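You operate a simulated robot arm through the tools that you are given. There is no shell and no other tool.

Carry out the task below with a simulated robot arm. There is one attempt and no reset: what you move stays moved.

JOB
Put things in order on the top of the pine table. At the end: the orange vase stands where the tall white pot stood; the black shoe brush stands where the pink polishing cloth stood; the pink polishing cloth is on the white saucer; the tall white pot stands where the black shoe brush stood; whatever was shut is shut again. Leave all else as you found it, and nothing knocked over.

It is judged by the outcome, as a careful person would: the job done as asked, and still so three seconds after it is handed in. It fails if anything else is knocked over, pushed out of place, dropped, spilled or broken. Flat cloth is picked up by pressing the open fingertips on it (5 to 10 N) and closing them slowly along it; thin cloth reads only 2 to 8 mm in the jaws.

ROBOT AND FRAMES
A 6-joint arm with a two-finger parallel gripper, fixed in place. Base frame: the origin is on the floor under the middle of its stand, x ahead of it, y to its left, z up; the work surface is at about z = 0.74. Units: m, degrees, N and s.
With the tool pointing down near the work surface it reaches from about 0.28 to 0.74 m from the base axis. Its first joint turns from -66.0 to 66.0 degrees. Payload 2.45 kg.
Tool frame: the origin (TCP) lies between the finger pads and is the grasp point; the fingertips stand 0.024 m ahead of it; z points along the fingers, y is the line along which they close. Largest opening 0.068 m; finger width 0.017, thickness 0.01; the body of the gripper, 0.04 by 0.07 m, starts 0.041 m behind the TCP.
Orientation is that of the tool frame in the base frame, as [roll, pitch, yaw] about the fixed x, y, z axes, in that order (R = Rz(yaw) Ry(pitch) Rx(roll)). With the fingers straight down and closing along the base's y, the tool's x points along the base's -x, its y along +y and its z along -z.

CONTROLS
- The arm moves only by the tool send_rows. Its argument "commands" is a list of rows, each a list of 7 numbers: the shift along the base's x, y, z in units of 100 mm (1.0 is 100 mm), then the turn, a rotation vector about the base's x, y, z in units of 90 degrees (1.0 is 90 degrees), then the gripper command, from -1 (fully open) to 1 (shut), values between in proportion. In form: [[tx, ty, tz, ax, ay, az, fingers], ...]. A call has 1 to 20 rows; each row is the pose to reach, as a shift and turn from the pose commanded when the call began. A call with a number of a shift or a turn outside -1 to 1 is refused whole. Rows are played at 5 a second. More than 0.05 m and 8.6 degrees between two rows, or a gripper value outside its range, and nothing of the call is played. Where a pose cannot be reached the arm comes as near as it can. A force on the tool above 40 N (or 10 N above the force at the start of the call, whichever is more), or a blocked arm, ends the call early, and 0.2 s more pass. The fingers move at their own pace (about 0.108 m/s each) and stop on an object; they squeeze with about 24 N. The grip force told is the motor's: it shows also when the fingers shut on nothing. Time passes only in rows, and 0.2 s behind the last, so rows that repeat a pose let the fingers close. The reply holds the time, the measured pose of the TCP, the force on the tool along the base axes, the opening and the grip force, in the units named above and with some noise, with the torque about the TCP (base axes, N m) and any sound that the robot's microphone picked up.
- Cameras (640 x 400 px; columns grow to the right, rows downward): "scene" is fixed at [0.1365, 0.4285, 1.4333]; the picture's right is [-0.70, -0.71, 0.00], its down [-0.62, 0.62, -0.48] and it looks along [0.34, -0.34, -0.88] (base axes); focal length 312 px, centre (320, 200). "wrist" rides on the gripper at [0.084, 0.011, -0.075] in the tool frame; the picture's right is [-0.13, 0.99, 0.00], its down [-0.60, -0.08, -0.79] and it looks along [-0.79, -0.10, 0.61] (tool axes); focal length 251 px, centre (320, 200).
- camera(camera): a new picture of that camera. No time passes.
- probe_pixels(camera, pixels): for up to 12 pixels [column, row] of the newest picture of that camera ("zoom" is the newest enlarged one), the place [x, y, z] in the base frame of the surface seen there, good to about 0.002 m, but the place of the scene camera against the robot may be out by one fixed shift of up to 0.025 m in any direction. No time passes.
- inspect(camera, box): a new picture of the part [left, top, right, bottom] of that camera's present view, enlarged. No time passes.
- sign_off(): hands the job in; it is judged then, once.

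Open the gripper and draw the arm clear of the work before you hand the job in, unless the task says otherwise.

The tools are called after ">>>" as a command line: name --pt "numbers of a row" for each row, then --argument value for the rest, lists and objects as JSON in quotes. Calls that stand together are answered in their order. send_rows: Moves the arm, as the interface text tells. Its arguments: {"type":"object","properties":{"commands":{"type":"array","items":{"type":"array","items":{"type":"number"}}}},"required":["commands"]} The other tools are called the same way: camera (camera) takes a picture; probe_pixels (camera, pixels) gives the place of the surface under pixels of a picture; inspect (camera, box) takes an enlarged picture of a part of a camera's view; sign_off () hands the job in.

At the start:

```text
time_s: 0.0
eef_pos: [0.4207, 0.1879, 0.9953]
tool_rot: [-180.0, -0.1, 179.9]
force: [0.1, -0.4, 0.1]
torque: [0.01, -0.02, -0.01]
opening: 0.0678
grip_force: 0.0
```

scene: 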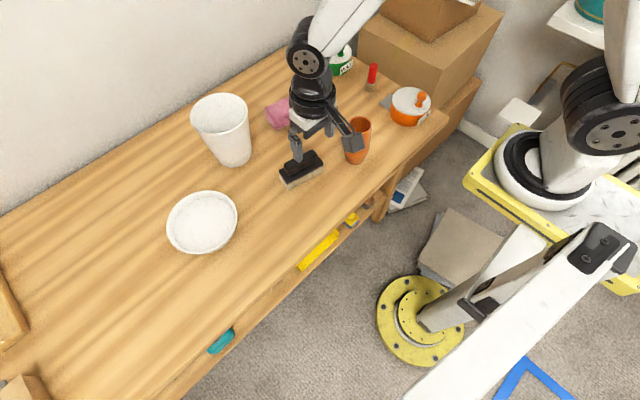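
wrist: 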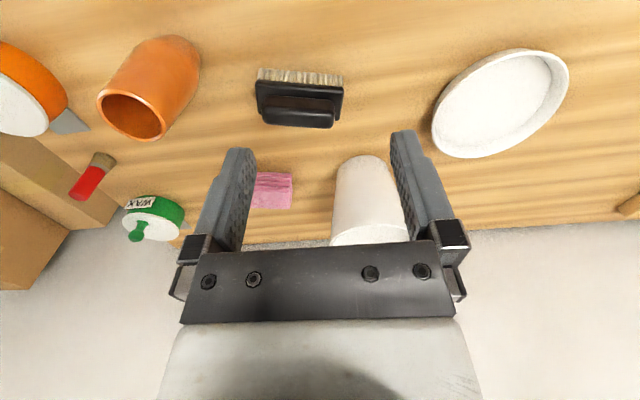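

The scene shows the white pot near (222,130), pink cloth (278,113), shoe brush (300,170), orange vase (357,140) and saucer (202,222). I'll take enlarged views to see details.

>>> inspect --camera "scene" --box '[160, 40, 480, 260]'

>>> inspect --camera "wrist" --box '[0, 0, 640, 260]'

```text
1.82 times, centred on (320, 150) of scene
```

zoom: 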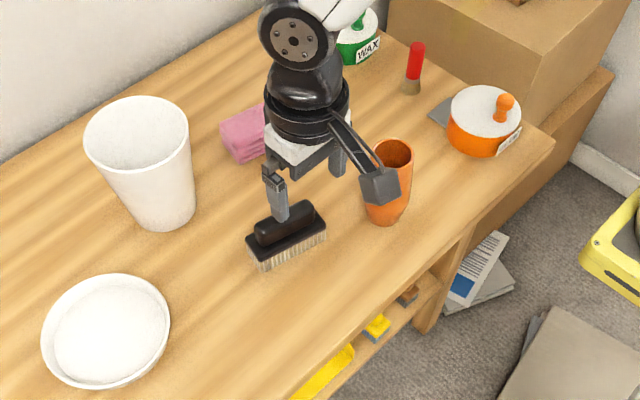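

```text
1.00 times, centred on (320, 130) of wrist (not enlarged: the box is as wide or as high as the picture)
```

zoom: 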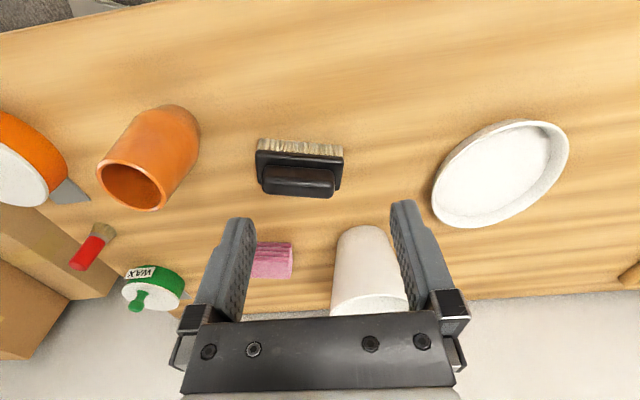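

Next I'll probe the wrist picture for object locations: vase (130,110)/(165,60), brush (300,105), pot (370,190), cloth (272,190), saucer (500,100).

>>> camera --camera "wrist"

>>> probe_pixels --camera "wrist" --pixels '[[100, 97], [165, 112], [133, 80], [133, 140], [198, 60], [265, 100], [335, 104], [298, 104], [258, 82], [342, 92], [300, 122], [300, 75]]'

>>> probe_pixels --camera "wrist" --pixels '[[262, 175], [290, 176], [258, 205], [290, 205], [275, 190], [335, 235], [370, 222], [405, 235], [362, 158], [370, 190], [340, 190], [388, 190]]'

>>> probe_pixels --camera "wrist" --pixels '[[440, 110], [470, 155], [520, 52], [565, 75], [495, 105], [545, 75], [450, 130], [150, 230], [90, 180], [20, 100], [75, 122], [400, 60]]'

>>> probe_pixels --camera "scene" --pixels '[[193, 110], [248, 108], [220, 96], [222, 126], [232, 165], [278, 105], [275, 120], [290, 175], [357, 122], [345, 125], [370, 124], [357, 160]]'

>>> probe_pixels --camera "scene" --pixels '[[168, 220], [237, 215], [202, 194], [200, 252], [202, 222], [180, 235], [341, 60], [372, 75], [409, 100], [270, 200], [150, 170], [386, 102]]'

```text
taken
```

wrist: 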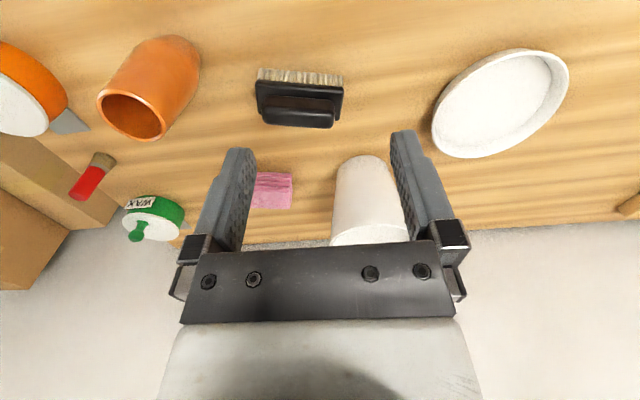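

```text
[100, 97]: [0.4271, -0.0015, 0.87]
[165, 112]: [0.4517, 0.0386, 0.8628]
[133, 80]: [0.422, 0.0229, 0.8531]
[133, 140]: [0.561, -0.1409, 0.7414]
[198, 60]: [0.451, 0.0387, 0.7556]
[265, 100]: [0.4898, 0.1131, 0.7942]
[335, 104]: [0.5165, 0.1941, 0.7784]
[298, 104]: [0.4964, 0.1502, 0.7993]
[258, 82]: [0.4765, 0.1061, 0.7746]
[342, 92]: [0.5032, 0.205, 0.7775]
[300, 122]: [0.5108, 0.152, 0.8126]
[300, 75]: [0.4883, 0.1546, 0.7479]
```

```text
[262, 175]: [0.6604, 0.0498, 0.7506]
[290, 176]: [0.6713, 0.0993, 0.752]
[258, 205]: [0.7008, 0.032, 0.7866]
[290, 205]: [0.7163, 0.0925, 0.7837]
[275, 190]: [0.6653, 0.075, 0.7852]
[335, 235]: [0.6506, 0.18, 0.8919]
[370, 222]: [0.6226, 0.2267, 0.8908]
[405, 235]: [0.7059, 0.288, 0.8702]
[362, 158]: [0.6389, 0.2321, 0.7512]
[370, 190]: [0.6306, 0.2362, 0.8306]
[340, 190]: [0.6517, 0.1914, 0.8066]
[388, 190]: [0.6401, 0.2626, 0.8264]
```

```text
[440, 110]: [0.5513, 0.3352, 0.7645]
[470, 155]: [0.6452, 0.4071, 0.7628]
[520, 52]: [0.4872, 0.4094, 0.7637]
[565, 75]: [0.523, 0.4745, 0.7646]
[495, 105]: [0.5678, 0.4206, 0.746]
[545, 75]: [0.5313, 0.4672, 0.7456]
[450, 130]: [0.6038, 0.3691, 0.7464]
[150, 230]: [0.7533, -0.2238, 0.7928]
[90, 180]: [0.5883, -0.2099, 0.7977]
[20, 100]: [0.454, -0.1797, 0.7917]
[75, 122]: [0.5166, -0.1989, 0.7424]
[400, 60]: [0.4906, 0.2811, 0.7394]
```

```text
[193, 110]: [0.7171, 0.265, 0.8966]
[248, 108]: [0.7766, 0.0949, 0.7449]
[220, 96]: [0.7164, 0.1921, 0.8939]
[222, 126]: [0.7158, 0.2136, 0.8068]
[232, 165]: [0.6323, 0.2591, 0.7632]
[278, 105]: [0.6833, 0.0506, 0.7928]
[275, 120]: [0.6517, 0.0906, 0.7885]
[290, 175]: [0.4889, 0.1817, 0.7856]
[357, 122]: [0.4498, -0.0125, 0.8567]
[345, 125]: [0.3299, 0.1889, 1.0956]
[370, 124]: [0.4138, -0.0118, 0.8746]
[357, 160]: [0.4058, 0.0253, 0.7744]
```

```text
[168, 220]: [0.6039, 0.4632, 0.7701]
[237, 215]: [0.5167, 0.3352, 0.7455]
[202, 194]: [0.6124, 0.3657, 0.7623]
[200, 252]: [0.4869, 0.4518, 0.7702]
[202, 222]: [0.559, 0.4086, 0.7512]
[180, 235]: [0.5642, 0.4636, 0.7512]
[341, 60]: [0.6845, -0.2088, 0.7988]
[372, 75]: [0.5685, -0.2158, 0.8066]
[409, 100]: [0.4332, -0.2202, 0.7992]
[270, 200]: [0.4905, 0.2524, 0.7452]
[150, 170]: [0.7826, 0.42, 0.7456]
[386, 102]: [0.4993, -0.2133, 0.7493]
```

Nothing seems shut around the items to be moved, but I'll zoom in on the pot, vase and cloth to see whether they hold anything.

>>> inspect --camera "scene" --box '[180, 80, 310, 190]'

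>>> inspect --camera "scene" --box '[320, 40, 450, 170]'

>>> inspect --camera "wrist" --box '[60, 20, 380, 220]'

>>> inspect --camera "scene" --box '[0, 200, 340, 400]'

```text
3.64 times, centred on (245, 135) of scene
```

zoom: 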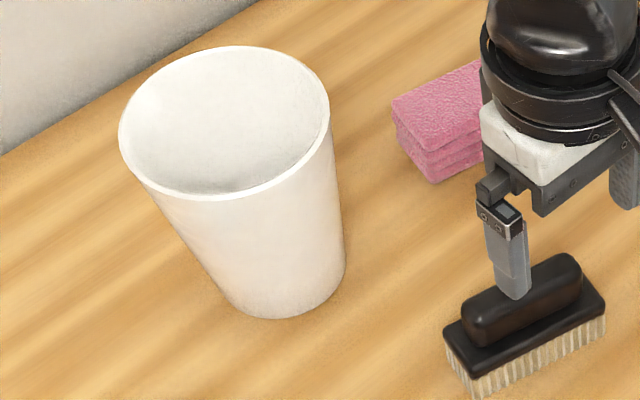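

```text
3.08 times, centred on (385, 105) of scene
```

zoom: 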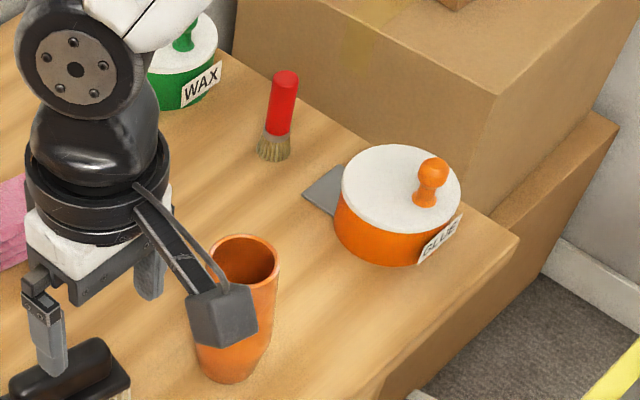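

```text
2.00 times, centred on (220, 120) of wrist
```

zoom: 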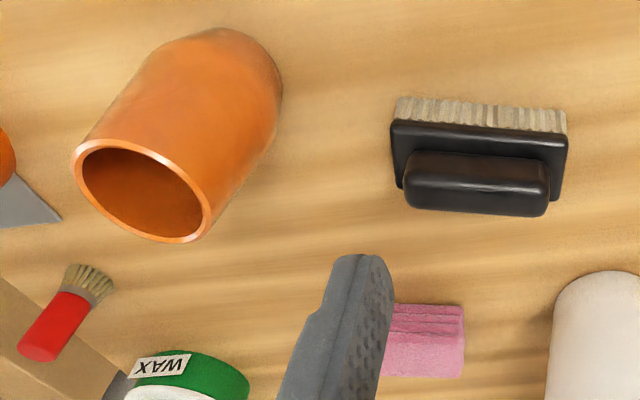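

```text
1.88 times, centred on (170, 300) of scene
```

zoom: 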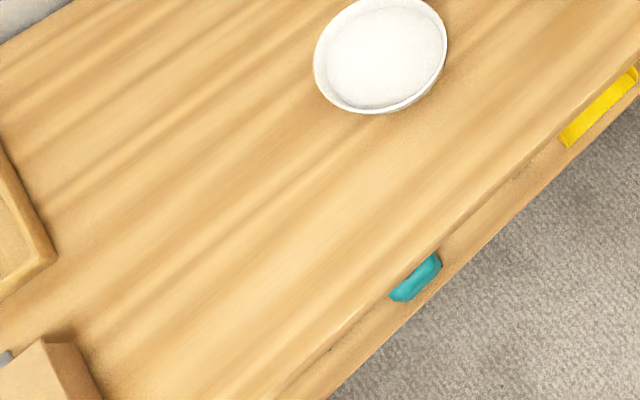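

The pot and vase are empty and open, and the cloth is a folded stack. I move towards the cloth, staying high, for a closer look.

>>> send_rows --pt "0.2 -0.2 0 0 0 0 -1" --pt "0.4 -0.4 0 0 0 0 -1" --pt "0.6 -0.6 0 0 0 0 -1" --pt "0.8 -0.8 0 0 0 0 -1" --pt "1.0 -1.0 0 0 0 0 -1" --pt "1.0 -1.0 0 0 0 0 -1"

>>> camera --camera "wrist"

>>> camera --camera "scene"

```text
time_s: 1.4
eef_pos: [0.5199, 0.0887, 0.9932]
tool_rot: [179.9, 0.0, -180.0]
force: [0.3, -0.9, 0.6]
torque: [-0.02, 0.02, 0.0]
opening: 0.0679
grip_force: 0.0
```

```text
taken
```

wrist: 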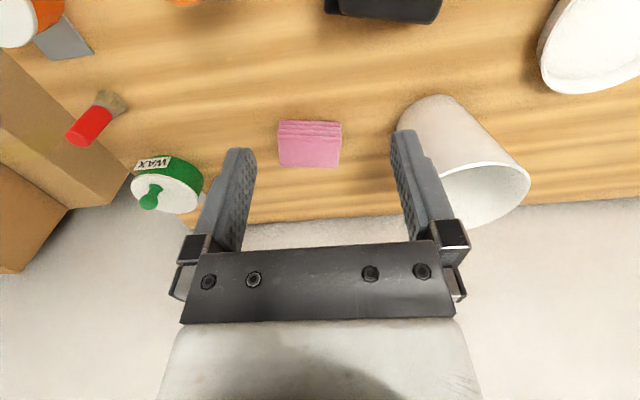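

```text
taken
```

scene: 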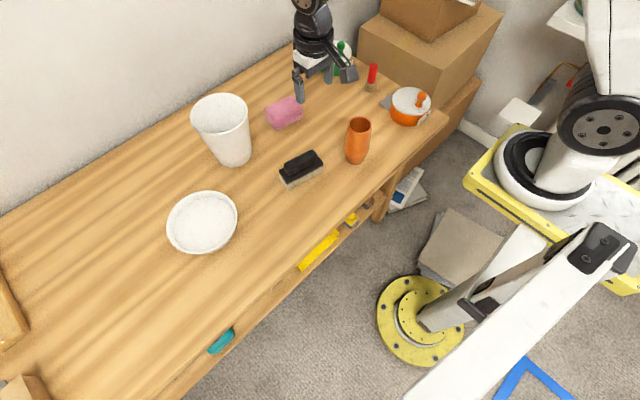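

Now the scene camera sees everything unobstructed. I'll zoom and probe the cloth (283,112), pot, brush and vase, both in wrist and scene pictures.

>>> inspect --camera "scene" --box '[180, 70, 390, 200]'

>>> probe_pixels --camera "wrist" --pixels '[[281, 121], [340, 122], [280, 134], [340, 138], [280, 165], [337, 167], [310, 135], [310, 160], [310, 121], [300, 150], [325, 150], [310, 128]]'

>>> probe_pixels --camera "wrist" --pixels '[[446, 178], [487, 164], [529, 182], [470, 225], [520, 205], [410, 105], [430, 96], [450, 95], [500, 200], [480, 168], [465, 170], [515, 168]]'

```text
3.05 times, centred on (285, 135) of scene
```

zoom: 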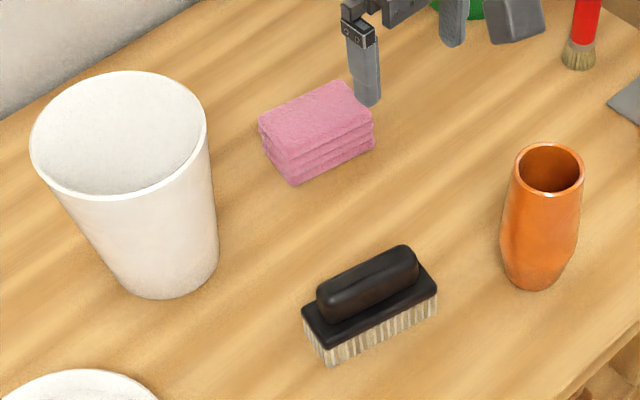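

```text
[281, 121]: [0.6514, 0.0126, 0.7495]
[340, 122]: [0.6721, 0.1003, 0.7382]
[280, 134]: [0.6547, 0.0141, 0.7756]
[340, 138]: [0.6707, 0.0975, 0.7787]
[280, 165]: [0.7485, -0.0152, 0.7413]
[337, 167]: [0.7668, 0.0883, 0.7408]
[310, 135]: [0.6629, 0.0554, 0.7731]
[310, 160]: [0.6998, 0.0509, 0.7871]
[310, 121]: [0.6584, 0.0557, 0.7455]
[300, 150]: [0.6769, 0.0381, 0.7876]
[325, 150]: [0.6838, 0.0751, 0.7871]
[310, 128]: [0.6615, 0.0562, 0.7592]
```

```text
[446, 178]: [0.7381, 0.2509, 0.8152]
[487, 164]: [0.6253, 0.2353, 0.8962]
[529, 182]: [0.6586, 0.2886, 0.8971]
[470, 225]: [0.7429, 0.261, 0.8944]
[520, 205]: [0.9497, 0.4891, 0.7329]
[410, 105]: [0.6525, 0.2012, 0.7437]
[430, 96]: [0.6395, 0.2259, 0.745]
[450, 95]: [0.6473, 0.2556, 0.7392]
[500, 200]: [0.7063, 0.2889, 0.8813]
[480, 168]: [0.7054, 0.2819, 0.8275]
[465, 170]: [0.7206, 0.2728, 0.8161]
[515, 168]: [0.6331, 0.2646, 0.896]
```

I'll probe the enlarged scene picture at the cloth's corners, the brush, the pot rim/base and the vase.

>>> probe_pixels --camera "zoom" --pixels '[[262, 125], [343, 86], [370, 125], [288, 162], [316, 125], [303, 310], [325, 340], [432, 290], [412, 262], [365, 275], [325, 295], [410, 250]]'

>>> probe_pixels --camera "zoom" --pixels '[[33, 140], [205, 125], [120, 74], [120, 198], [165, 296], [215, 250], [518, 165], [581, 165], [549, 146], [549, 192], [535, 288], [503, 235]]'

```text
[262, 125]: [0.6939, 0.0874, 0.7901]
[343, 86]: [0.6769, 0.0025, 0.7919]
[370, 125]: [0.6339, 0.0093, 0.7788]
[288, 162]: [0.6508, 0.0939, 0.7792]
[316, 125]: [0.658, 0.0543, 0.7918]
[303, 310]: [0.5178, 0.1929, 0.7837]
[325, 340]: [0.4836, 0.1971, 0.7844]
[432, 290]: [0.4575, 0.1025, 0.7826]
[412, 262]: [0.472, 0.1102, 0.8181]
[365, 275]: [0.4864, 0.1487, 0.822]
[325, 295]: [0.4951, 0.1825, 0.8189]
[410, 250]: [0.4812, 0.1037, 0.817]
```

```text
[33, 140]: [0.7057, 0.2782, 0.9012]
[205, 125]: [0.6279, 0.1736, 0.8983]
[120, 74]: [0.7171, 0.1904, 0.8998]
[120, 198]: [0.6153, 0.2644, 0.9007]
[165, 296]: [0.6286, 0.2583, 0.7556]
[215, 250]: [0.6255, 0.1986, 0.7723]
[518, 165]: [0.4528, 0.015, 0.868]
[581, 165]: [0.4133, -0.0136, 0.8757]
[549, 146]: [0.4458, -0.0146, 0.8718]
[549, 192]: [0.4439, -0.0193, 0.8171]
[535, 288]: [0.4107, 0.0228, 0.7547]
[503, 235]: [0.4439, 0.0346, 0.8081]
```

Matching points of both cameras give a fixed shift of about (+0.020, +0.004, -0.0055) from scene to robot; so the cloth centre is about (0.684, 0.053), top z 0.786, 0.087 × 0.045, long axis turned about -11° from y. I turn the gripper 79° so that it closes across the short side and move ahead, staying high.

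>>> send_rows --pt "0.1 -0.03 0 0 0 0.073 -1" --pt "0.2 -0.06 0 0 0 0.146 -1" --pt "0.3 -0.09 0 0 0 0.219 -1" --pt "0.4 -0.12 0 0 0 0.292 -1" --pt "0.5 -0.15 0 0 0 0.365 -1" --pt "0.6 -0.18 0 0 0 0.438 -1" --pt "0.7 -0.21 0 0 0 0.511 -1" --pt "0.8 -0.24 0 0 0 0.584 -1" --pt "0.9 -0.27 0 0 0 0.657 -1" --pt "1.0 -0.3 0 0 0 0.73 -1" --pt "1.0 -0.33 0 0 0 0.803 -1" --pt "1.0 -0.36 0 0 0 0.874 -1" --pt "1.0 -0.36 0 0 0 0.874 -1"

>>> camera --camera "wrist"

```text
time_s: 4.2
eef_pos: [0.6195, 0.0523, 0.9956]
tool_rot: [-180.0, 0.0, -101.1]
force: [-0.7, -0.7, -1.2]
torque: [-0.01, 0.02, -0.04]
opening: 0.068
grip_force: 0.0
```

```text
taken
```

wrist: 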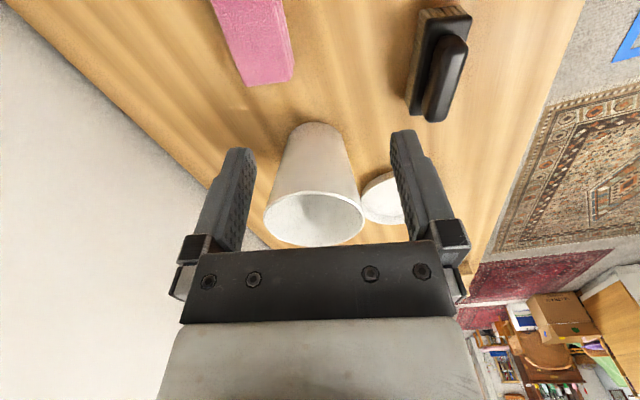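

The cloth shows at (250,40). I probe its edges and the brush at (435,60) from this view.

>>> inspect --camera "wrist" --box '[180, 0, 500, 200]'

>>> probe_pixels --camera "wrist" --pixels '[[215, 10], [280, 10], [243, 78], [288, 70], [262, 60], [285, 40], [230, 40], [434, 100], [462, 45], [430, 20], [470, 20], [448, 40]]'

>>> probe_pixels --camera "wrist" --pixels '[[278, 192], [315, 191], [345, 197], [310, 240], [335, 242], [270, 205], [315, 122], [285, 140], [345, 140], [315, 150], [362, 215], [300, 225]]'

```text
2.00 times, centred on (340, 100) of wrist
```

zoom: 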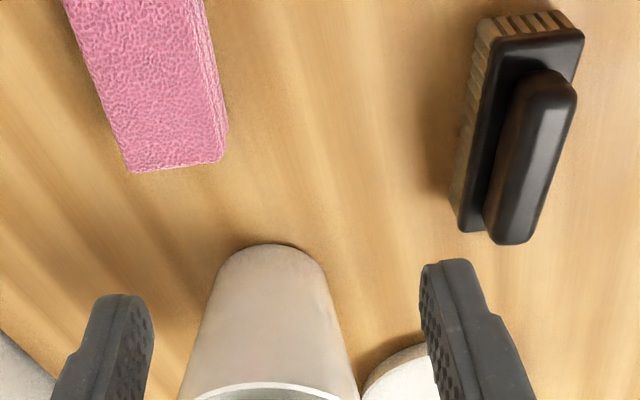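

```text
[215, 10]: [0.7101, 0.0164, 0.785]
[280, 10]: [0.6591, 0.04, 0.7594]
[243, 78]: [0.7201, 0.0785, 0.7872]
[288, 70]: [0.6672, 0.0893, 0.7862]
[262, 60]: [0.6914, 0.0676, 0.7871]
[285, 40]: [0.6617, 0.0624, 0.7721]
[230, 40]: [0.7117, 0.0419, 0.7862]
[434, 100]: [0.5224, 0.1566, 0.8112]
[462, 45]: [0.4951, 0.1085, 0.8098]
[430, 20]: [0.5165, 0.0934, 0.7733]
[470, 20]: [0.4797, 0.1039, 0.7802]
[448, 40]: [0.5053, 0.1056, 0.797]
```

```text
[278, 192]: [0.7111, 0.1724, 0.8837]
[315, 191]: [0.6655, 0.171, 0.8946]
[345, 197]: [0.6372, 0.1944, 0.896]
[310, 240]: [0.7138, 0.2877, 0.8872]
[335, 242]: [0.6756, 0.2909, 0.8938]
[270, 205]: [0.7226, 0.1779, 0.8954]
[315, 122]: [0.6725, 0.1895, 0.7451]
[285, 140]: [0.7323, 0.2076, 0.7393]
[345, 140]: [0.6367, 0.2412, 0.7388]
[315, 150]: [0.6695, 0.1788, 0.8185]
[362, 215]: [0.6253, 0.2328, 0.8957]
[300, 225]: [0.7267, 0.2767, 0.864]
```

From this view the cloth spans x 0.662–0.716 at its middle, width about 0.052, centre near (0.689, 0.051). I move above it and down part of the way, still open.

>>> send_rows --pt "0.2 0 -0.1 0 0 0 -1" --pt "0.4 -0.01 -0.2 0 0 0 -1" --pt "0.6 -0.01 -0.4 0 0 0 -1" --pt "0.695 -0.01 -0.6 0 0 0 -1" --pt "0.695 -0.01 -0.8 0 0 0 -1" --pt "0.695 -0.01 -1.0 0 0 0 -1" --pt "0.695 -0.01 -1.0 0 0 0 -1"

>>> send_rows --pt "0 0 -0.2 0 0 0 -1" --pt "0 0 -0.4 0 0 0 -1" --pt "0 0 -0.6 0 0 0 -1" --pt "0 0 -0.6 0 0 0 -1"

>>> camera --camera "wrist"

>>> camera --camera "scene"

```text
time_s: 5.8
eef_pos: [0.69, 0.0524, 0.894]
tool_rot: [180.0, -0.1, -101.3]
force: [-0.3, 0.4, 0.3]
torque: [-0.02, 0.0, 0.02]
opening: 0.0681
grip_force: 0.1
```

```text
time_s: 6.8
eef_pos: [0.6891, 0.0507, 0.8354]
tool_rot: [-180.0, -0.1, -101.3]
force: [-0.6, -0.3, -0.1]
torque: [0.02, -0.01, -0.03]
opening: 0.0678
grip_force: 0.0
```

```text
taken
```

wrist: 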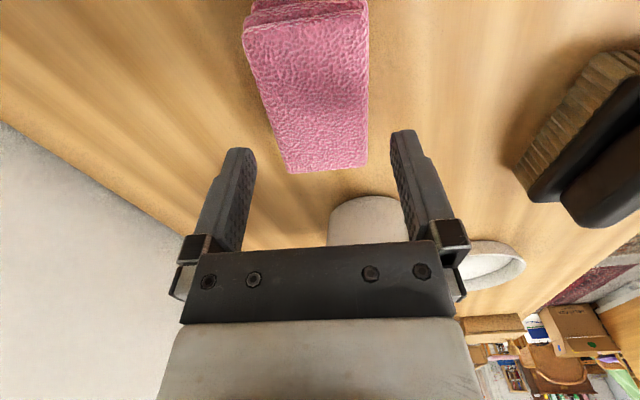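

```text
taken
```

scene: 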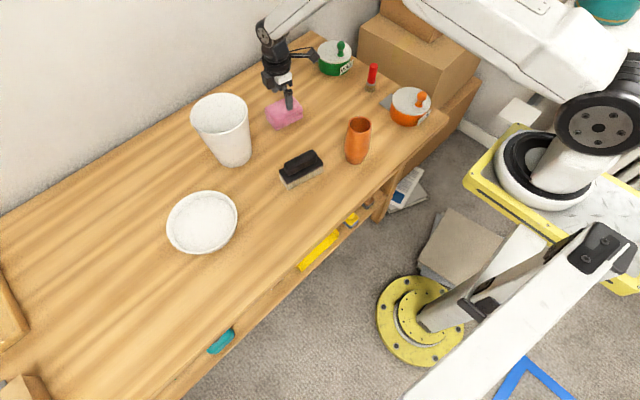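

The cloth lies between the fingers at (310,90). I probe its edges again from this close view before going down.

>>> probe_pixels --camera "wrist" --pixels '[[250, 35], [288, 160], [270, 100], [366, 155], [367, 60], [367, 110], [330, 166], [320, 60], [300, 14], [365, 20], [255, 10], [262, 80]]'

```text
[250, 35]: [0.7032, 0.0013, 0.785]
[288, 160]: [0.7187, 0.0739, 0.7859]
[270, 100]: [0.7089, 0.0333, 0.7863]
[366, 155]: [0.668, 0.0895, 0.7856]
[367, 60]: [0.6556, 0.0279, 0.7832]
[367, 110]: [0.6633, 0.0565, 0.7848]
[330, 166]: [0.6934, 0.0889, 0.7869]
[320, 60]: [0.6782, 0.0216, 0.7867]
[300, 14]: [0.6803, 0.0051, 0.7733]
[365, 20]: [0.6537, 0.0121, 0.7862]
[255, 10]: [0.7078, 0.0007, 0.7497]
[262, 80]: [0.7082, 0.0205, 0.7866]
```

Centre refined to (0.687, 0.049); I shift by -2 mm in both and go down to TCP z 0.772, fingertips 8 mm above the table.

>>> send_rows --pt "-0.02 -0.02 -0.1 0 0 0 -1" --pt "-0.02 -0.02 -0.2 0 0 0 -1" --pt "-0.02 -0.02 -0.3 0 0 0 -1" --pt "-0.02 -0.02 -0.4 0 0 0 -1" --pt "-0.02 -0.02 -0.5 0 0 0 -1" --pt "-0.02 -0.02 -0.6 0 0 0 -1" --pt "-0.02 -0.02 -0.63 0 0 0 -1" --pt "-0.02 -0.02 -0.63 0 0 0 -1"

>>> camera --camera "wrist"

```text
time_s: 8.6
eef_pos: [0.6881, 0.0491, 0.772]
tool_rot: [-180.0, 0.0, -101.2]
force: [0.9, 0.2, -1.5]
torque: [-0.01, -0.01, 0.01]
opening: 0.0682
grip_force: 0.0
```

```text
taken
```

wrist: 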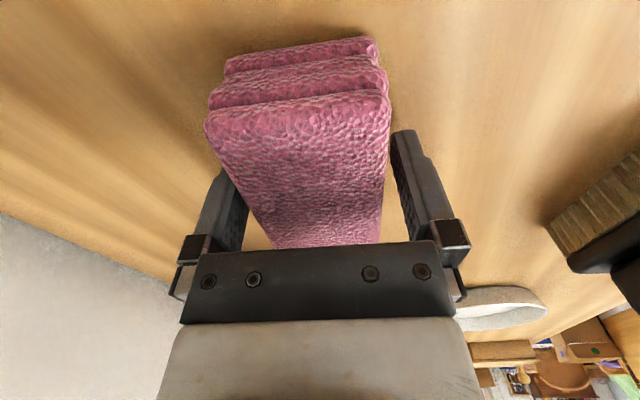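

The fingers straddle the cloth with room on both sides, no force felt. I close gradually and read the opening.

>>> send_rows --pt "0 0 0 0 0 0 -0.7" --pt "0 0 0 0 0 0 -0.4" --pt "0 0 0 0 0 0 0" --pt "0 0 0 0 0 0 0.5" --pt "0 0 0 0 0 0 1" --pt "0 0 0 0 0 0 1"

>>> camera --camera "wrist"

```text
time_s: 10.0
eef_pos: [0.6871, 0.0498, 0.7723]
tool_rot: [179.9, -0.1, -101.3]
force: [0.5, 0.0, 0.9]
torque: [0.05, -0.08, -0.02]
opening: 0.0596
grip_force: 23.8
```

```text
taken
```

wrist: 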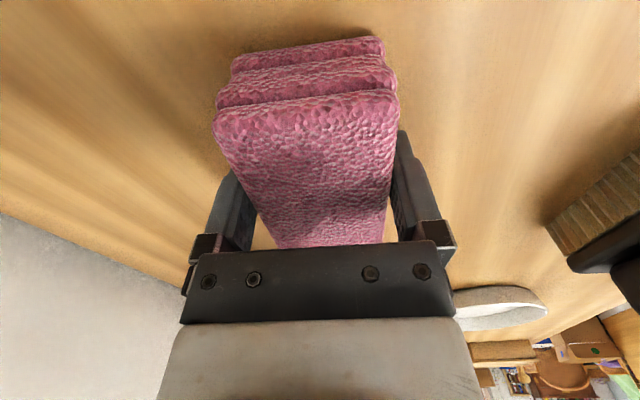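

Gripped at 0.0596 m with 24 N, so the stack is firm. I lift it straight up 100 mm, slowly at first.

>>> send_rows --pt "0 0 0.05 0 0 0 1" --pt "0 0 0.15 0 0 0 1" --pt "0 0 0.3 0 0 0 1" --pt "0 0 0.45 0 0 0 1" --pt "0 0 0.6 0 0 0 1" --pt "0 0 0.8 0 0 0 1" --pt "0 0 1.0 0 0 0 1" --pt "0 0 1.0 0 0 0 1"

>>> camera --camera "wrist"

>>> camera --camera "scene"

```text
time_s: 11.8
eef_pos: [0.6879, 0.0476, 0.8715]
tool_rot: [-180.0, 0.0, -101.3]
force: [0.3, 0.0, 0.3]
torque: [0.02, 0.0, -0.02]
opening: 0.0595
grip_force: 24.6
```

```text
taken
```

wrist: 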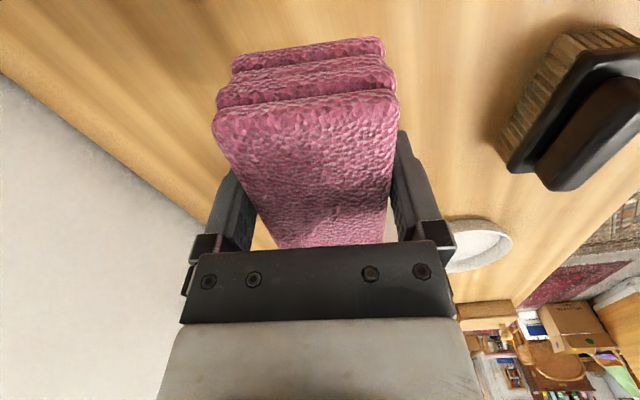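

```text
taken
```

scene: 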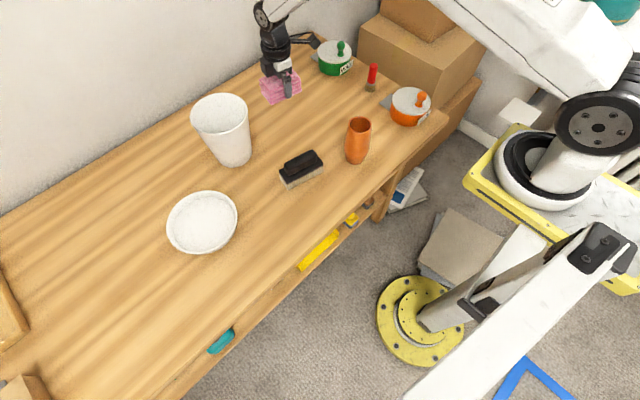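

The cloth is held and clear. I draw back and up, then carry it at height along y towards the saucer at about (0.567, 0.411).

>>> send_rows --pt "-0.1 0 0.2 0 0 0 1" --pt "-0.3 0 0.4 0 0 0 1" --pt "-0.5 0 0.6 0 0 0 1" --pt "-0.7 0 0.8 0 0 0 1" --pt "-0.9 0 1.0 0 0 0 1" --pt "-1.0 0 1.0 0 0 0 1"

>>> send_rows --pt "-0.05 0.2 0 0 0 0 1" --pt "-0.1 0.4 0 0 0 0 1" --pt "-0.15 0.6 0 0 0 0 1" --pt "-0.2 0.8 0 0 0 0 1" --pt "-0.2 1.0 0 0 0 0 1"

>>> send_rows --pt "0 0.2 0 0 0 0 1" --pt "0 0.4 0 0 0 0 1" --pt "0 0.6 0 0 0 0 1" --pt "0 0.8 0 0 0 0 1" --pt "0 1.0 0 0 0 0 1"

>>> send_rows --pt "0 0.2 0 0 0 0 1" --pt "0 0.4 0 0 0 0 1" --pt "0 0.6 0 0 0 0 1" --pt "0 0.8 0 0 0 0 1" --pt "0 1.0 0 0 0 0 1" --pt "0 1.0 0 0 0 0 1"

>>> camera --camera "wrist"

>>> camera --camera "scene"

```text
time_s: 13.2
eef_pos: [0.5877, 0.0485, 0.9727]
tool_rot: [179.9, 0.0, -101.3]
force: [-0.8, 0.2, -0.8]
torque: [-0.01, -0.01, -0.02]
opening: 0.0596
grip_force: 23.3
```

```text
time_s: 14.4
eef_pos: [0.5668, 0.1489, 0.9727]
tool_rot: [180.0, 0.0, -101.5]
force: [-0.4, 0.2, -1.1]
torque: [-0.01, 0.0, -0.01]
opening: 0.0595
grip_force: 23.5
```

```text
time_s: 15.6
eef_pos: [0.567, 0.2483, 0.9723]
tool_rot: [-180.0, -0.1, -101.4]
force: [0.2, -0.3, -0.9]
torque: [0.01, -0.01, 0.03]
opening: 0.0597
grip_force: 23.7
```

```text
time_s: 17.0
eef_pos: [0.5679, 0.349, 0.9722]
tool_rot: [-179.9, 0.0, -101.4]
force: [1.1, -0.3, -0.4]
torque: [0.0, -0.04, 0.03]
opening: 0.0594
grip_force: 24.0
```

```text
taken
```

wrist: 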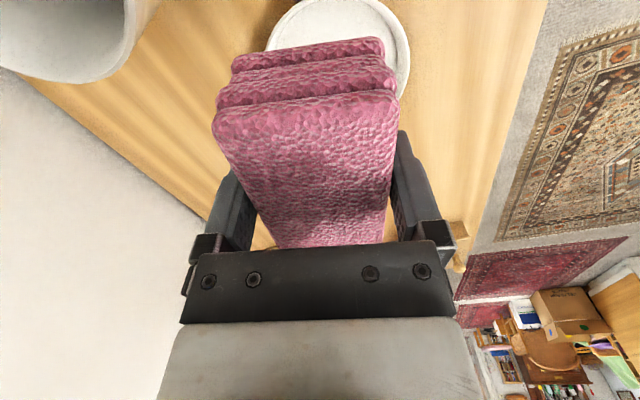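

```text
taken
```

scene: 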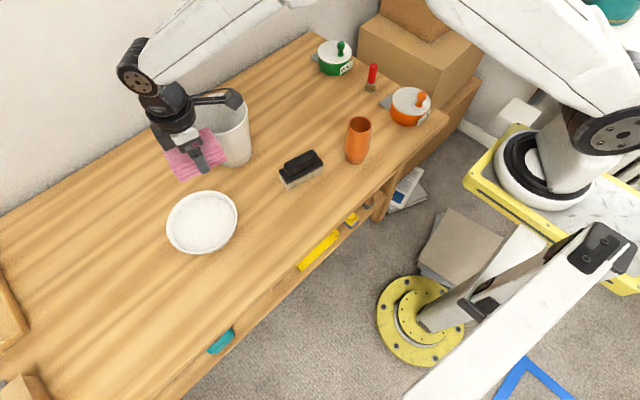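

I probe the saucer rim and floor again in the scene picture (168–237, 192–252) to fix its centre.

>>> inspect --camera "scene" --box '[140, 170, 260, 270]'

>>> probe_pixels --camera "wrist" --pixels '[[268, 50], [290, 15], [320, 2], [375, 5], [400, 35], [408, 65], [340, 20], [398, 95], [280, 40], [360, 30]]'

```text
4.00 times, centred on (200, 220) of scene
```

zoom: 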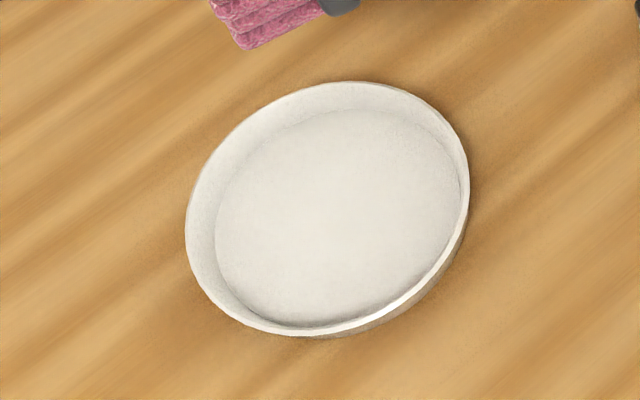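

```text
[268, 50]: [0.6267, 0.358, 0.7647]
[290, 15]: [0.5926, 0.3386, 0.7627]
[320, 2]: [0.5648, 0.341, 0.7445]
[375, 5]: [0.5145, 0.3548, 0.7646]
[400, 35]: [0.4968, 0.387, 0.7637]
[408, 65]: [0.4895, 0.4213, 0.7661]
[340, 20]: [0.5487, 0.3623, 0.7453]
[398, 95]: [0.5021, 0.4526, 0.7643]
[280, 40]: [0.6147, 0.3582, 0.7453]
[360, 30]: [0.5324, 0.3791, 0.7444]
```

>>> probe_pixels --camera "zoom" --pixels '[[190, 200], [225, 145], [350, 84], [430, 105], [466, 180], [440, 260], [380, 310], [300, 333], [215, 290], [335, 215], [230, 225], [410, 110]]'

```text
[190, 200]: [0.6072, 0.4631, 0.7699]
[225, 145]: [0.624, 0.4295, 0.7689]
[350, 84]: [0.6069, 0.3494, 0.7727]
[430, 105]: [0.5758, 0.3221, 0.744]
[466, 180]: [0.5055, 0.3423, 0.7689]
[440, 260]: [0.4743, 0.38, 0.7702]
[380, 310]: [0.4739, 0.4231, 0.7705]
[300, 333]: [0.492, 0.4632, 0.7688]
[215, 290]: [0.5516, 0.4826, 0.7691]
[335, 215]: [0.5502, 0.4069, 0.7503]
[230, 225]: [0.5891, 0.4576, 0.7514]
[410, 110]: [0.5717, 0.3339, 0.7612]
```

Saucer centre ≈ (0.568, 0.411), rim radius 0.078, floor z 0.7455. I move over it and go down to about 20 mm above contact.

>>> send_rows --pt "0 0.2 0 0 0 0 1" --pt "0 0.4 0 0 0 0 1" --pt "0 0.62 0 0 0 0 1" --pt "0 0.62 -0.2 0 0 0 1" --pt "0 0.62 -0.4 0 0 0 1" --pt "0 0.62 -0.6 0 0 0 1" --pt "0 0.62 -0.8 0 0 0 1" --pt "0 0.62 -1.0 0 0 0 1"

>>> send_rows --pt "0 0 -0.2 0 0 0 1" --pt "0 0 -0.4 0 0 0 1" --pt "0 0 -0.6 0 0 0 1" --pt "0 0 -0.73 0 0 0 1" --pt "0 0 -0.73 0 0 0 1"

>>> camera --camera "wrist"

>>> camera --camera "scene"

```text
time_s: 18.8
eef_pos: [0.5686, 0.411, 0.8721]
tool_rot: [179.9, 0.0, -101.4]
force: [0.2, 0.3, -0.5]
torque: [-0.03, 0.0, 0.0]
opening: 0.0597
grip_force: 23.8
```

```text
time_s: 20.0
eef_pos: [0.5667, 0.4109, 0.7993]
tool_rot: [180.0, 0.0, -101.3]
force: [0.3, -0.4, -0.6]
torque: [-0.01, 0.02, 0.0]
opening: 0.0596
grip_force: 24.4
```

```text
taken
```

wrist: 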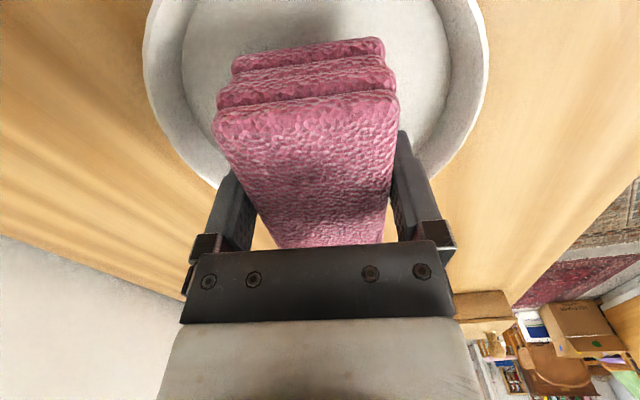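

```text
taken
```

scene: 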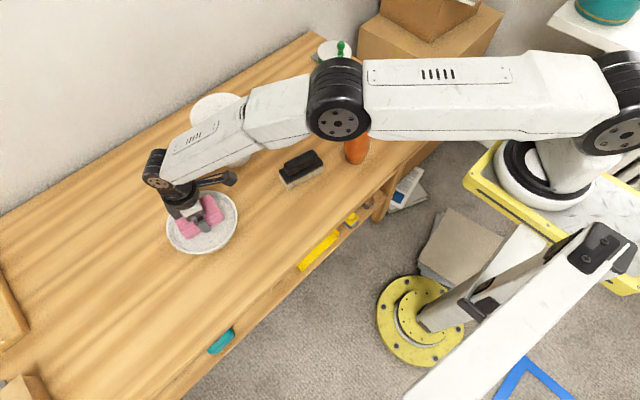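

The cloth hangs centred over the saucer. I lower slowly to contact around TCP z 0.778.

>>> send_rows --pt "0 0 -0.06 0 0 0 1" --pt "0 0 -0.12 0 0 0 1" --pt "0 0 -0.16 0 0 0 1" --pt "0 0 -0.19 0 0 0 1" --pt "0 0 -0.21 0 0 0 1" --pt "0 0 -0.21 0 0 0 1"

```text
time_s: 21.4
eef_pos: [0.568, 0.4104, 0.7783]
tool_rot: [180.0, 0.0, -101.3]
force: [0.2, -0.7, 1.6]
torque: [-0.05, 0.02, 0.01]
opening: 0.0597
grip_force: 24.3
```

A slight upward force, contact is just starting. One more millimetre, then I open gradually.

>>> send_rows --pt "0 0 -0.01 0 0 0 1" --pt "0 0 -0.015 0 0 0 1" --pt "0 0 -0.015 0 0 0 0.7" --pt "0 0 -0.015 0 0 0 -0.7" --pt "0 0 -0.015 0 0 0 -0.8" --pt "0 0 -0.015 0 0 0 -1" --pt "0 0 -0.015 0 0 0 -1"

>>> camera --camera "wrist"

```text
time_s: 23.0
eef_pos: [0.5676, 0.4107, 0.7769]
tool_rot: [180.0, 0.1, -101.3]
force: [1.3, 0.1, 0.3]
torque: [-0.01, 0.0, 0.01]
opening: 0.068
grip_force: 0.1
```

```text
taken
```

wrist: 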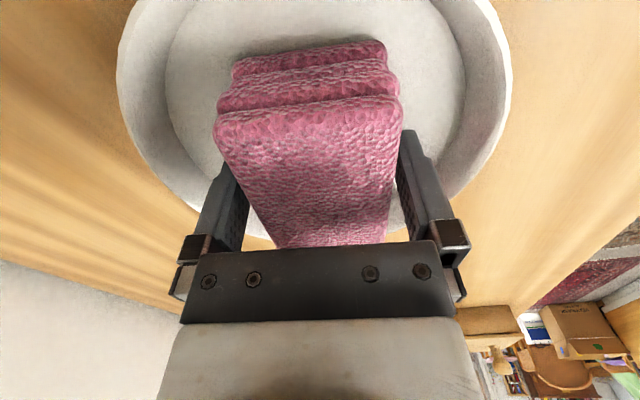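

Released, the cloth sits on the saucer. I withdraw straight up.

>>> send_rows --pt "0 0 0.08 0 0 0 -1" --pt "0 0 0.2 0 0 0 -1" --pt "0 0 0.4 0 0 0 -1" --pt "0 0 0.6 0 0 0 -1" --pt "0 0 0.8 0 0 0 -1" --pt "0 0 1.0 0 0 0 -1"

>>> send_rows --pt "0 0 0.2 0 0 0 -1" --pt "0 0 0.4 0 0 0 -1" --pt "0 0 0.6 0 0 0 -1" --pt "0 0 0.8 0 0 0 -1" --pt "0 0 1.0 0 0 0 -1"

>>> camera --camera "wrist"

>>> camera --camera "scene"

```text
time_s: 24.4
eef_pos: [0.567, 0.4112, 0.8782]
tool_rot: [179.9, 0.1, -101.3]
force: [-0.8, 0.2, -0.3]
torque: [0.03, 0.0, -0.01]
opening: 0.068
grip_force: 0.0
```

```text
time_s: 25.6
eef_pos: [0.5668, 0.4106, 0.9779]
tool_rot: [179.9, 0.0, -101.3]
force: [-0.2, 0.3, -0.4]
torque: [0.01, 0.01, -0.03]
opening: 0.0681
grip_force: 0.1
```

```text
taken
```

wrist: 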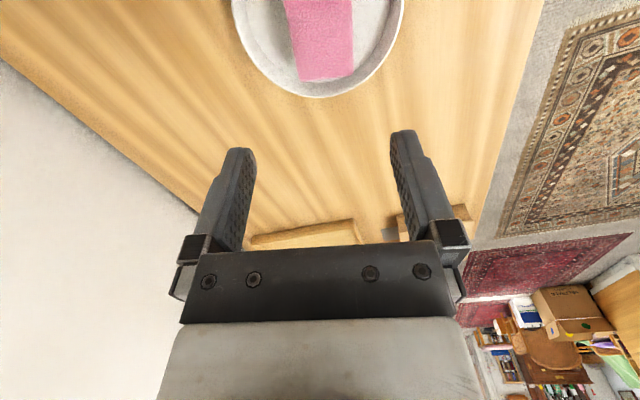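

```text
taken
```

scene: 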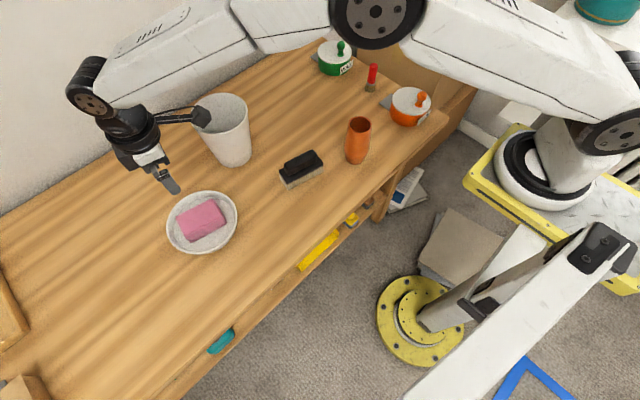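

The cloth is on the saucer. Next is the brush at scene (300,168); I go over towards it, staying high.

>>> send_rows --pt "-0.1 -0.2 0 0 0 0 -1" --pt "-0.2 -0.4 0 0 0 0 -1" --pt "-0.3 -0.6 0 0 0 0 -1" --pt "-0.4 -0.8 0 0 0 0 -1" --pt "-0.5 -1.0 0 0 0 0 -1"

>>> send_rows --pt "0 -0.2 0 0 0 -0.01 -1" --pt "0 -0.4 0 0 0 -0.02 -1" --pt "0 -0.6 0 0 0 -0.03 -1" --pt "0 -0.8 0 0 0 -0.04 -1" --pt "0 -1.0 0 0 0 -0.04 -1"

>>> send_rows --pt "0 -0.2 -0.1 0 0 0 -1" --pt "0 -0.4 -0.2 0 0 0 -1" --pt "0 -0.6 -0.3 0 0 0 -1" --pt "0 -0.6 -0.5 0 0 0 -1" --pt "0 -0.6 -0.5 0 0 0 -1"

>>> camera --camera "wrist"

>>> camera --camera "scene"

```text
time_s: 26.8
eef_pos: [0.5168, 0.3113, 0.9767]
tool_rot: [180.0, 0.0, -101.4]
force: [0.1, -0.5, 0.2]
torque: [-0.02, -0.01, 0.0]
opening: 0.0679
grip_force: 0.1
```

```text
time_s: 28.0
eef_pos: [0.5188, 0.212, 0.9768]
tool_rot: [180.0, 0.1, -104.9]
force: [0.4, 0.0, -0.3]
torque: [0.01, -0.03, 0.0]
opening: 0.068
grip_force: 0.0
```

```text
time_s: 29.2
eef_pos: [0.5174, 0.1509, 0.925]
tool_rot: [180.0, 0.0, -104.9]
force: [0.3, 0.1, -0.8]
torque: [0.02, -0.01, 0.01]
opening: 0.0682
grip_force: 0.0
```

```text
taken
```

wrist: 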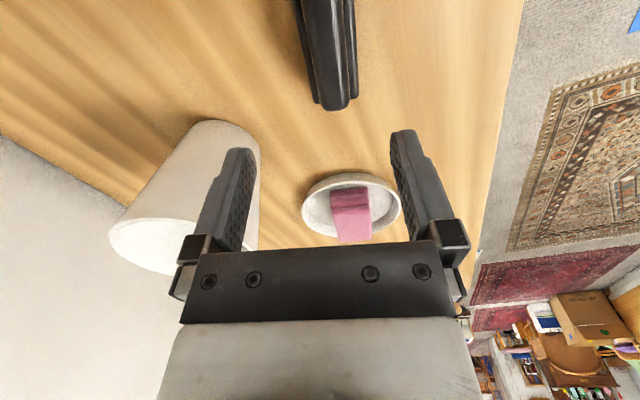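

```text
taken
```

scene: 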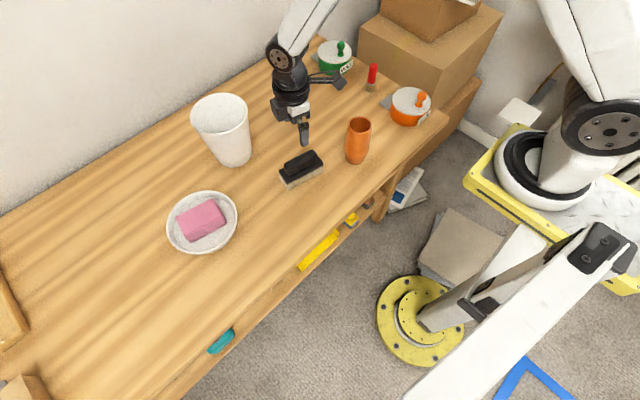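

I see the brush's handle at (330,50) between the fingers. I probe its edges in this view and in an enlarged scene view.

>>> probe_pixels --camera "wrist" --pixels '[[305, 5], [355, 5], [312, 95], [356, 90], [318, 95], [348, 98], [308, 40], [345, 40], [333, 60], [333, 20], [333, 100], [325, 107]]'

>>> inspect --camera "scene" --box '[260, 100, 400, 200]'

```text
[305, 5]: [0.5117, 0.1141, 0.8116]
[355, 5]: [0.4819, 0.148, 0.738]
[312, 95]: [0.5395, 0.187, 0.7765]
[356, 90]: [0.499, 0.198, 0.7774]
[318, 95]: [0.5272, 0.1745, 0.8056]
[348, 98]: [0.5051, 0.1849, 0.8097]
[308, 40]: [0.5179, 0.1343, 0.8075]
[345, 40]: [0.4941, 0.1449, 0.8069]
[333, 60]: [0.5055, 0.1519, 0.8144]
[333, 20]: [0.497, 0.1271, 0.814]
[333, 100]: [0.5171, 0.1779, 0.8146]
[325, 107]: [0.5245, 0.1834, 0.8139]
```

```text
4.00 times, centred on (330, 150) of scene
```

zoom: 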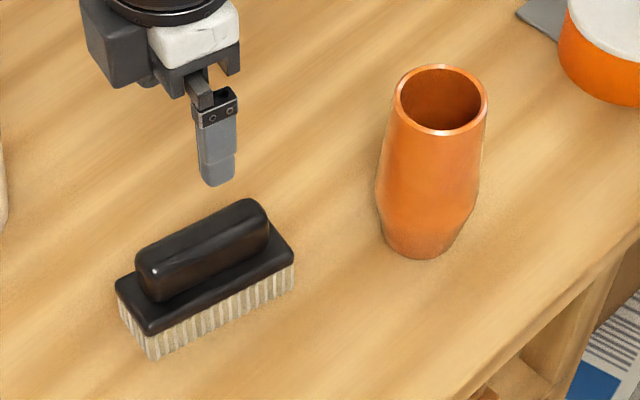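

I probe the brush's base corners and the vase outline in the enlarged picture.

>>> probe_pixels --camera "zoom" --pixels '[[119, 286], [148, 331], [291, 259], [268, 218], [205, 245], [155, 272], [255, 215], [150, 357], [292, 285], [139, 262], [262, 204], [215, 300]]'

>>> probe_pixels --camera "zoom" --pixels '[[397, 95], [487, 98], [440, 67], [443, 133], [380, 190], [476, 195], [385, 225], [425, 258], [455, 250], [430, 180], [400, 245], [440, 100]]'

```text
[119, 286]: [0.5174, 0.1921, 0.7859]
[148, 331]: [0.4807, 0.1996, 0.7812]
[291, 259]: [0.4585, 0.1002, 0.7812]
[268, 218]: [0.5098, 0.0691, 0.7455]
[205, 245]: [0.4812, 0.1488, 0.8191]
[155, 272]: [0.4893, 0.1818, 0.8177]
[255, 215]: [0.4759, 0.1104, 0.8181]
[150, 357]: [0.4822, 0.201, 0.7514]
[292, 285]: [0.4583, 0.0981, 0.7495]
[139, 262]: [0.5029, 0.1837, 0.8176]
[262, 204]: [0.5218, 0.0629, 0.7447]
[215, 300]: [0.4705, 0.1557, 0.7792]
```

```text
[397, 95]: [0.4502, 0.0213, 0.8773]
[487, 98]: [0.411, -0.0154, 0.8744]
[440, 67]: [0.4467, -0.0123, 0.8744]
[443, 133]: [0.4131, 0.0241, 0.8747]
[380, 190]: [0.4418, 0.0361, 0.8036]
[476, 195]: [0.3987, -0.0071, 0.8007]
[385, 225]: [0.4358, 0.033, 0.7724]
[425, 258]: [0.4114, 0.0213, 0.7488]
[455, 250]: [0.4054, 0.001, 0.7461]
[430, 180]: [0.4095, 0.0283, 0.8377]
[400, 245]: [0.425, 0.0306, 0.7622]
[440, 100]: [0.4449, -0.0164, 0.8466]
```

Brush centre ≈ (0.508, 0.150), yaw -13°, handle 26 mm wide with top at 0.813, board top about 0.778. The vase rim is 52 mm across, belly 67 mm. I centre over the handle and go partly down.

>>> send_rows --pt "-0.05 -0.01 -0.1 0 0 0.01 -1" --pt "-0.09 -0.01 -0.25 0 0 0.02 -1" --pt "-0.09 -0.01 -0.4 0 0 0.02 -1" --pt "-0.09 -0.01 -0.55 0 0 0.02 -1" --pt "-0.09 -0.01 -0.7 0 0 0.02 -1" --pt "-0.09 -0.01 -0.7 0 0 0.02 -1"

>>> camera --camera "wrist"

>>> camera --camera "scene"

```text
time_s: 30.6
eef_pos: [0.5087, 0.149, 0.8551]
tool_rot: [-180.0, 0.0, -103.2]
force: [-0.5, -0.5, -0.6]
torque: [0.01, -0.03, 0.02]
opening: 0.068
grip_force: 0.0
```

```text
taken
```

wrist: 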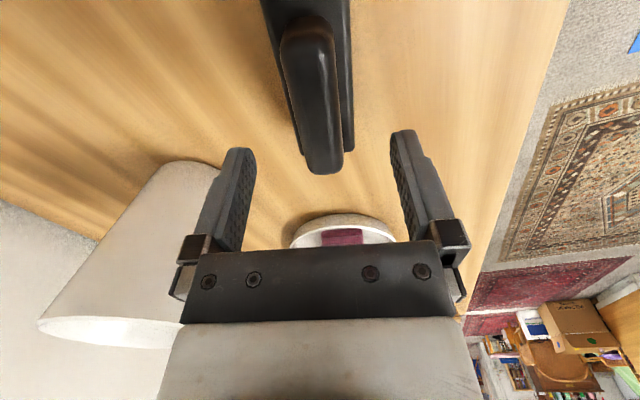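

```text
taken
```

scene: 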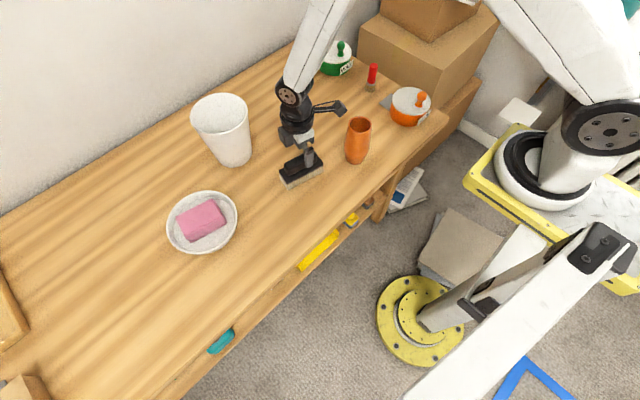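

I check the wrist camera's clearance to the vase: it's at about (338,107) in the scene, vase rim at (357,122). I also probe the handle.

>>> inspect --camera "scene" --box '[280, 80, 400, 180]'

>>> probe_pixels --camera "wrist" --pixels '[[283, 60], [330, 60], [300, 130], [342, 130], [308, 30], [310, 80], [325, 165], [305, 155], [341, 150], [270, 40], [352, 60], [352, 140]]'

```text
4.00 times, centred on (340, 130) of scene
```

zoom: 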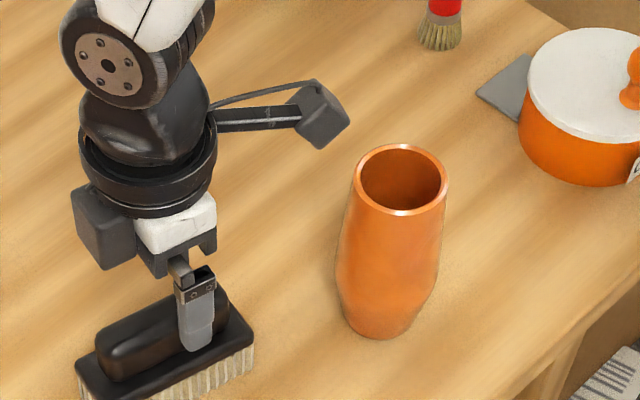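

```text
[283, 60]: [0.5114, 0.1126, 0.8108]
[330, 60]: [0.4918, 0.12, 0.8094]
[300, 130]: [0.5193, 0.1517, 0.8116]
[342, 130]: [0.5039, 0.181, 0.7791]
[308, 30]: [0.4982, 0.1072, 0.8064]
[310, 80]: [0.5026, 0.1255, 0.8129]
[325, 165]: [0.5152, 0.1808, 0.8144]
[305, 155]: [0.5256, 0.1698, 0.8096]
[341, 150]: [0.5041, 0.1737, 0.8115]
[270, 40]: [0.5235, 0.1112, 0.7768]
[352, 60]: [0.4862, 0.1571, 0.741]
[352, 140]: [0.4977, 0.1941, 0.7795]
```

The handle axis passes within 1 mm of the TCP. I probe the wrist camera box and vase rim to be sure of clearance.

>>> probe_pixels --camera "zoom" --pixels '[[320, 115], [340, 110], [320, 142], [346, 125], [305, 100], [360, 175], [400, 147], [375, 160]]'

```text
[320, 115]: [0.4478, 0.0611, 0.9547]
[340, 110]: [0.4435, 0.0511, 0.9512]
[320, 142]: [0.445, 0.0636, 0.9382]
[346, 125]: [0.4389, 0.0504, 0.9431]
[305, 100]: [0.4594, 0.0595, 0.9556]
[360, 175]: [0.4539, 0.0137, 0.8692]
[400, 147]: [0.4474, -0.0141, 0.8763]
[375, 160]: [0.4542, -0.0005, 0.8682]
```

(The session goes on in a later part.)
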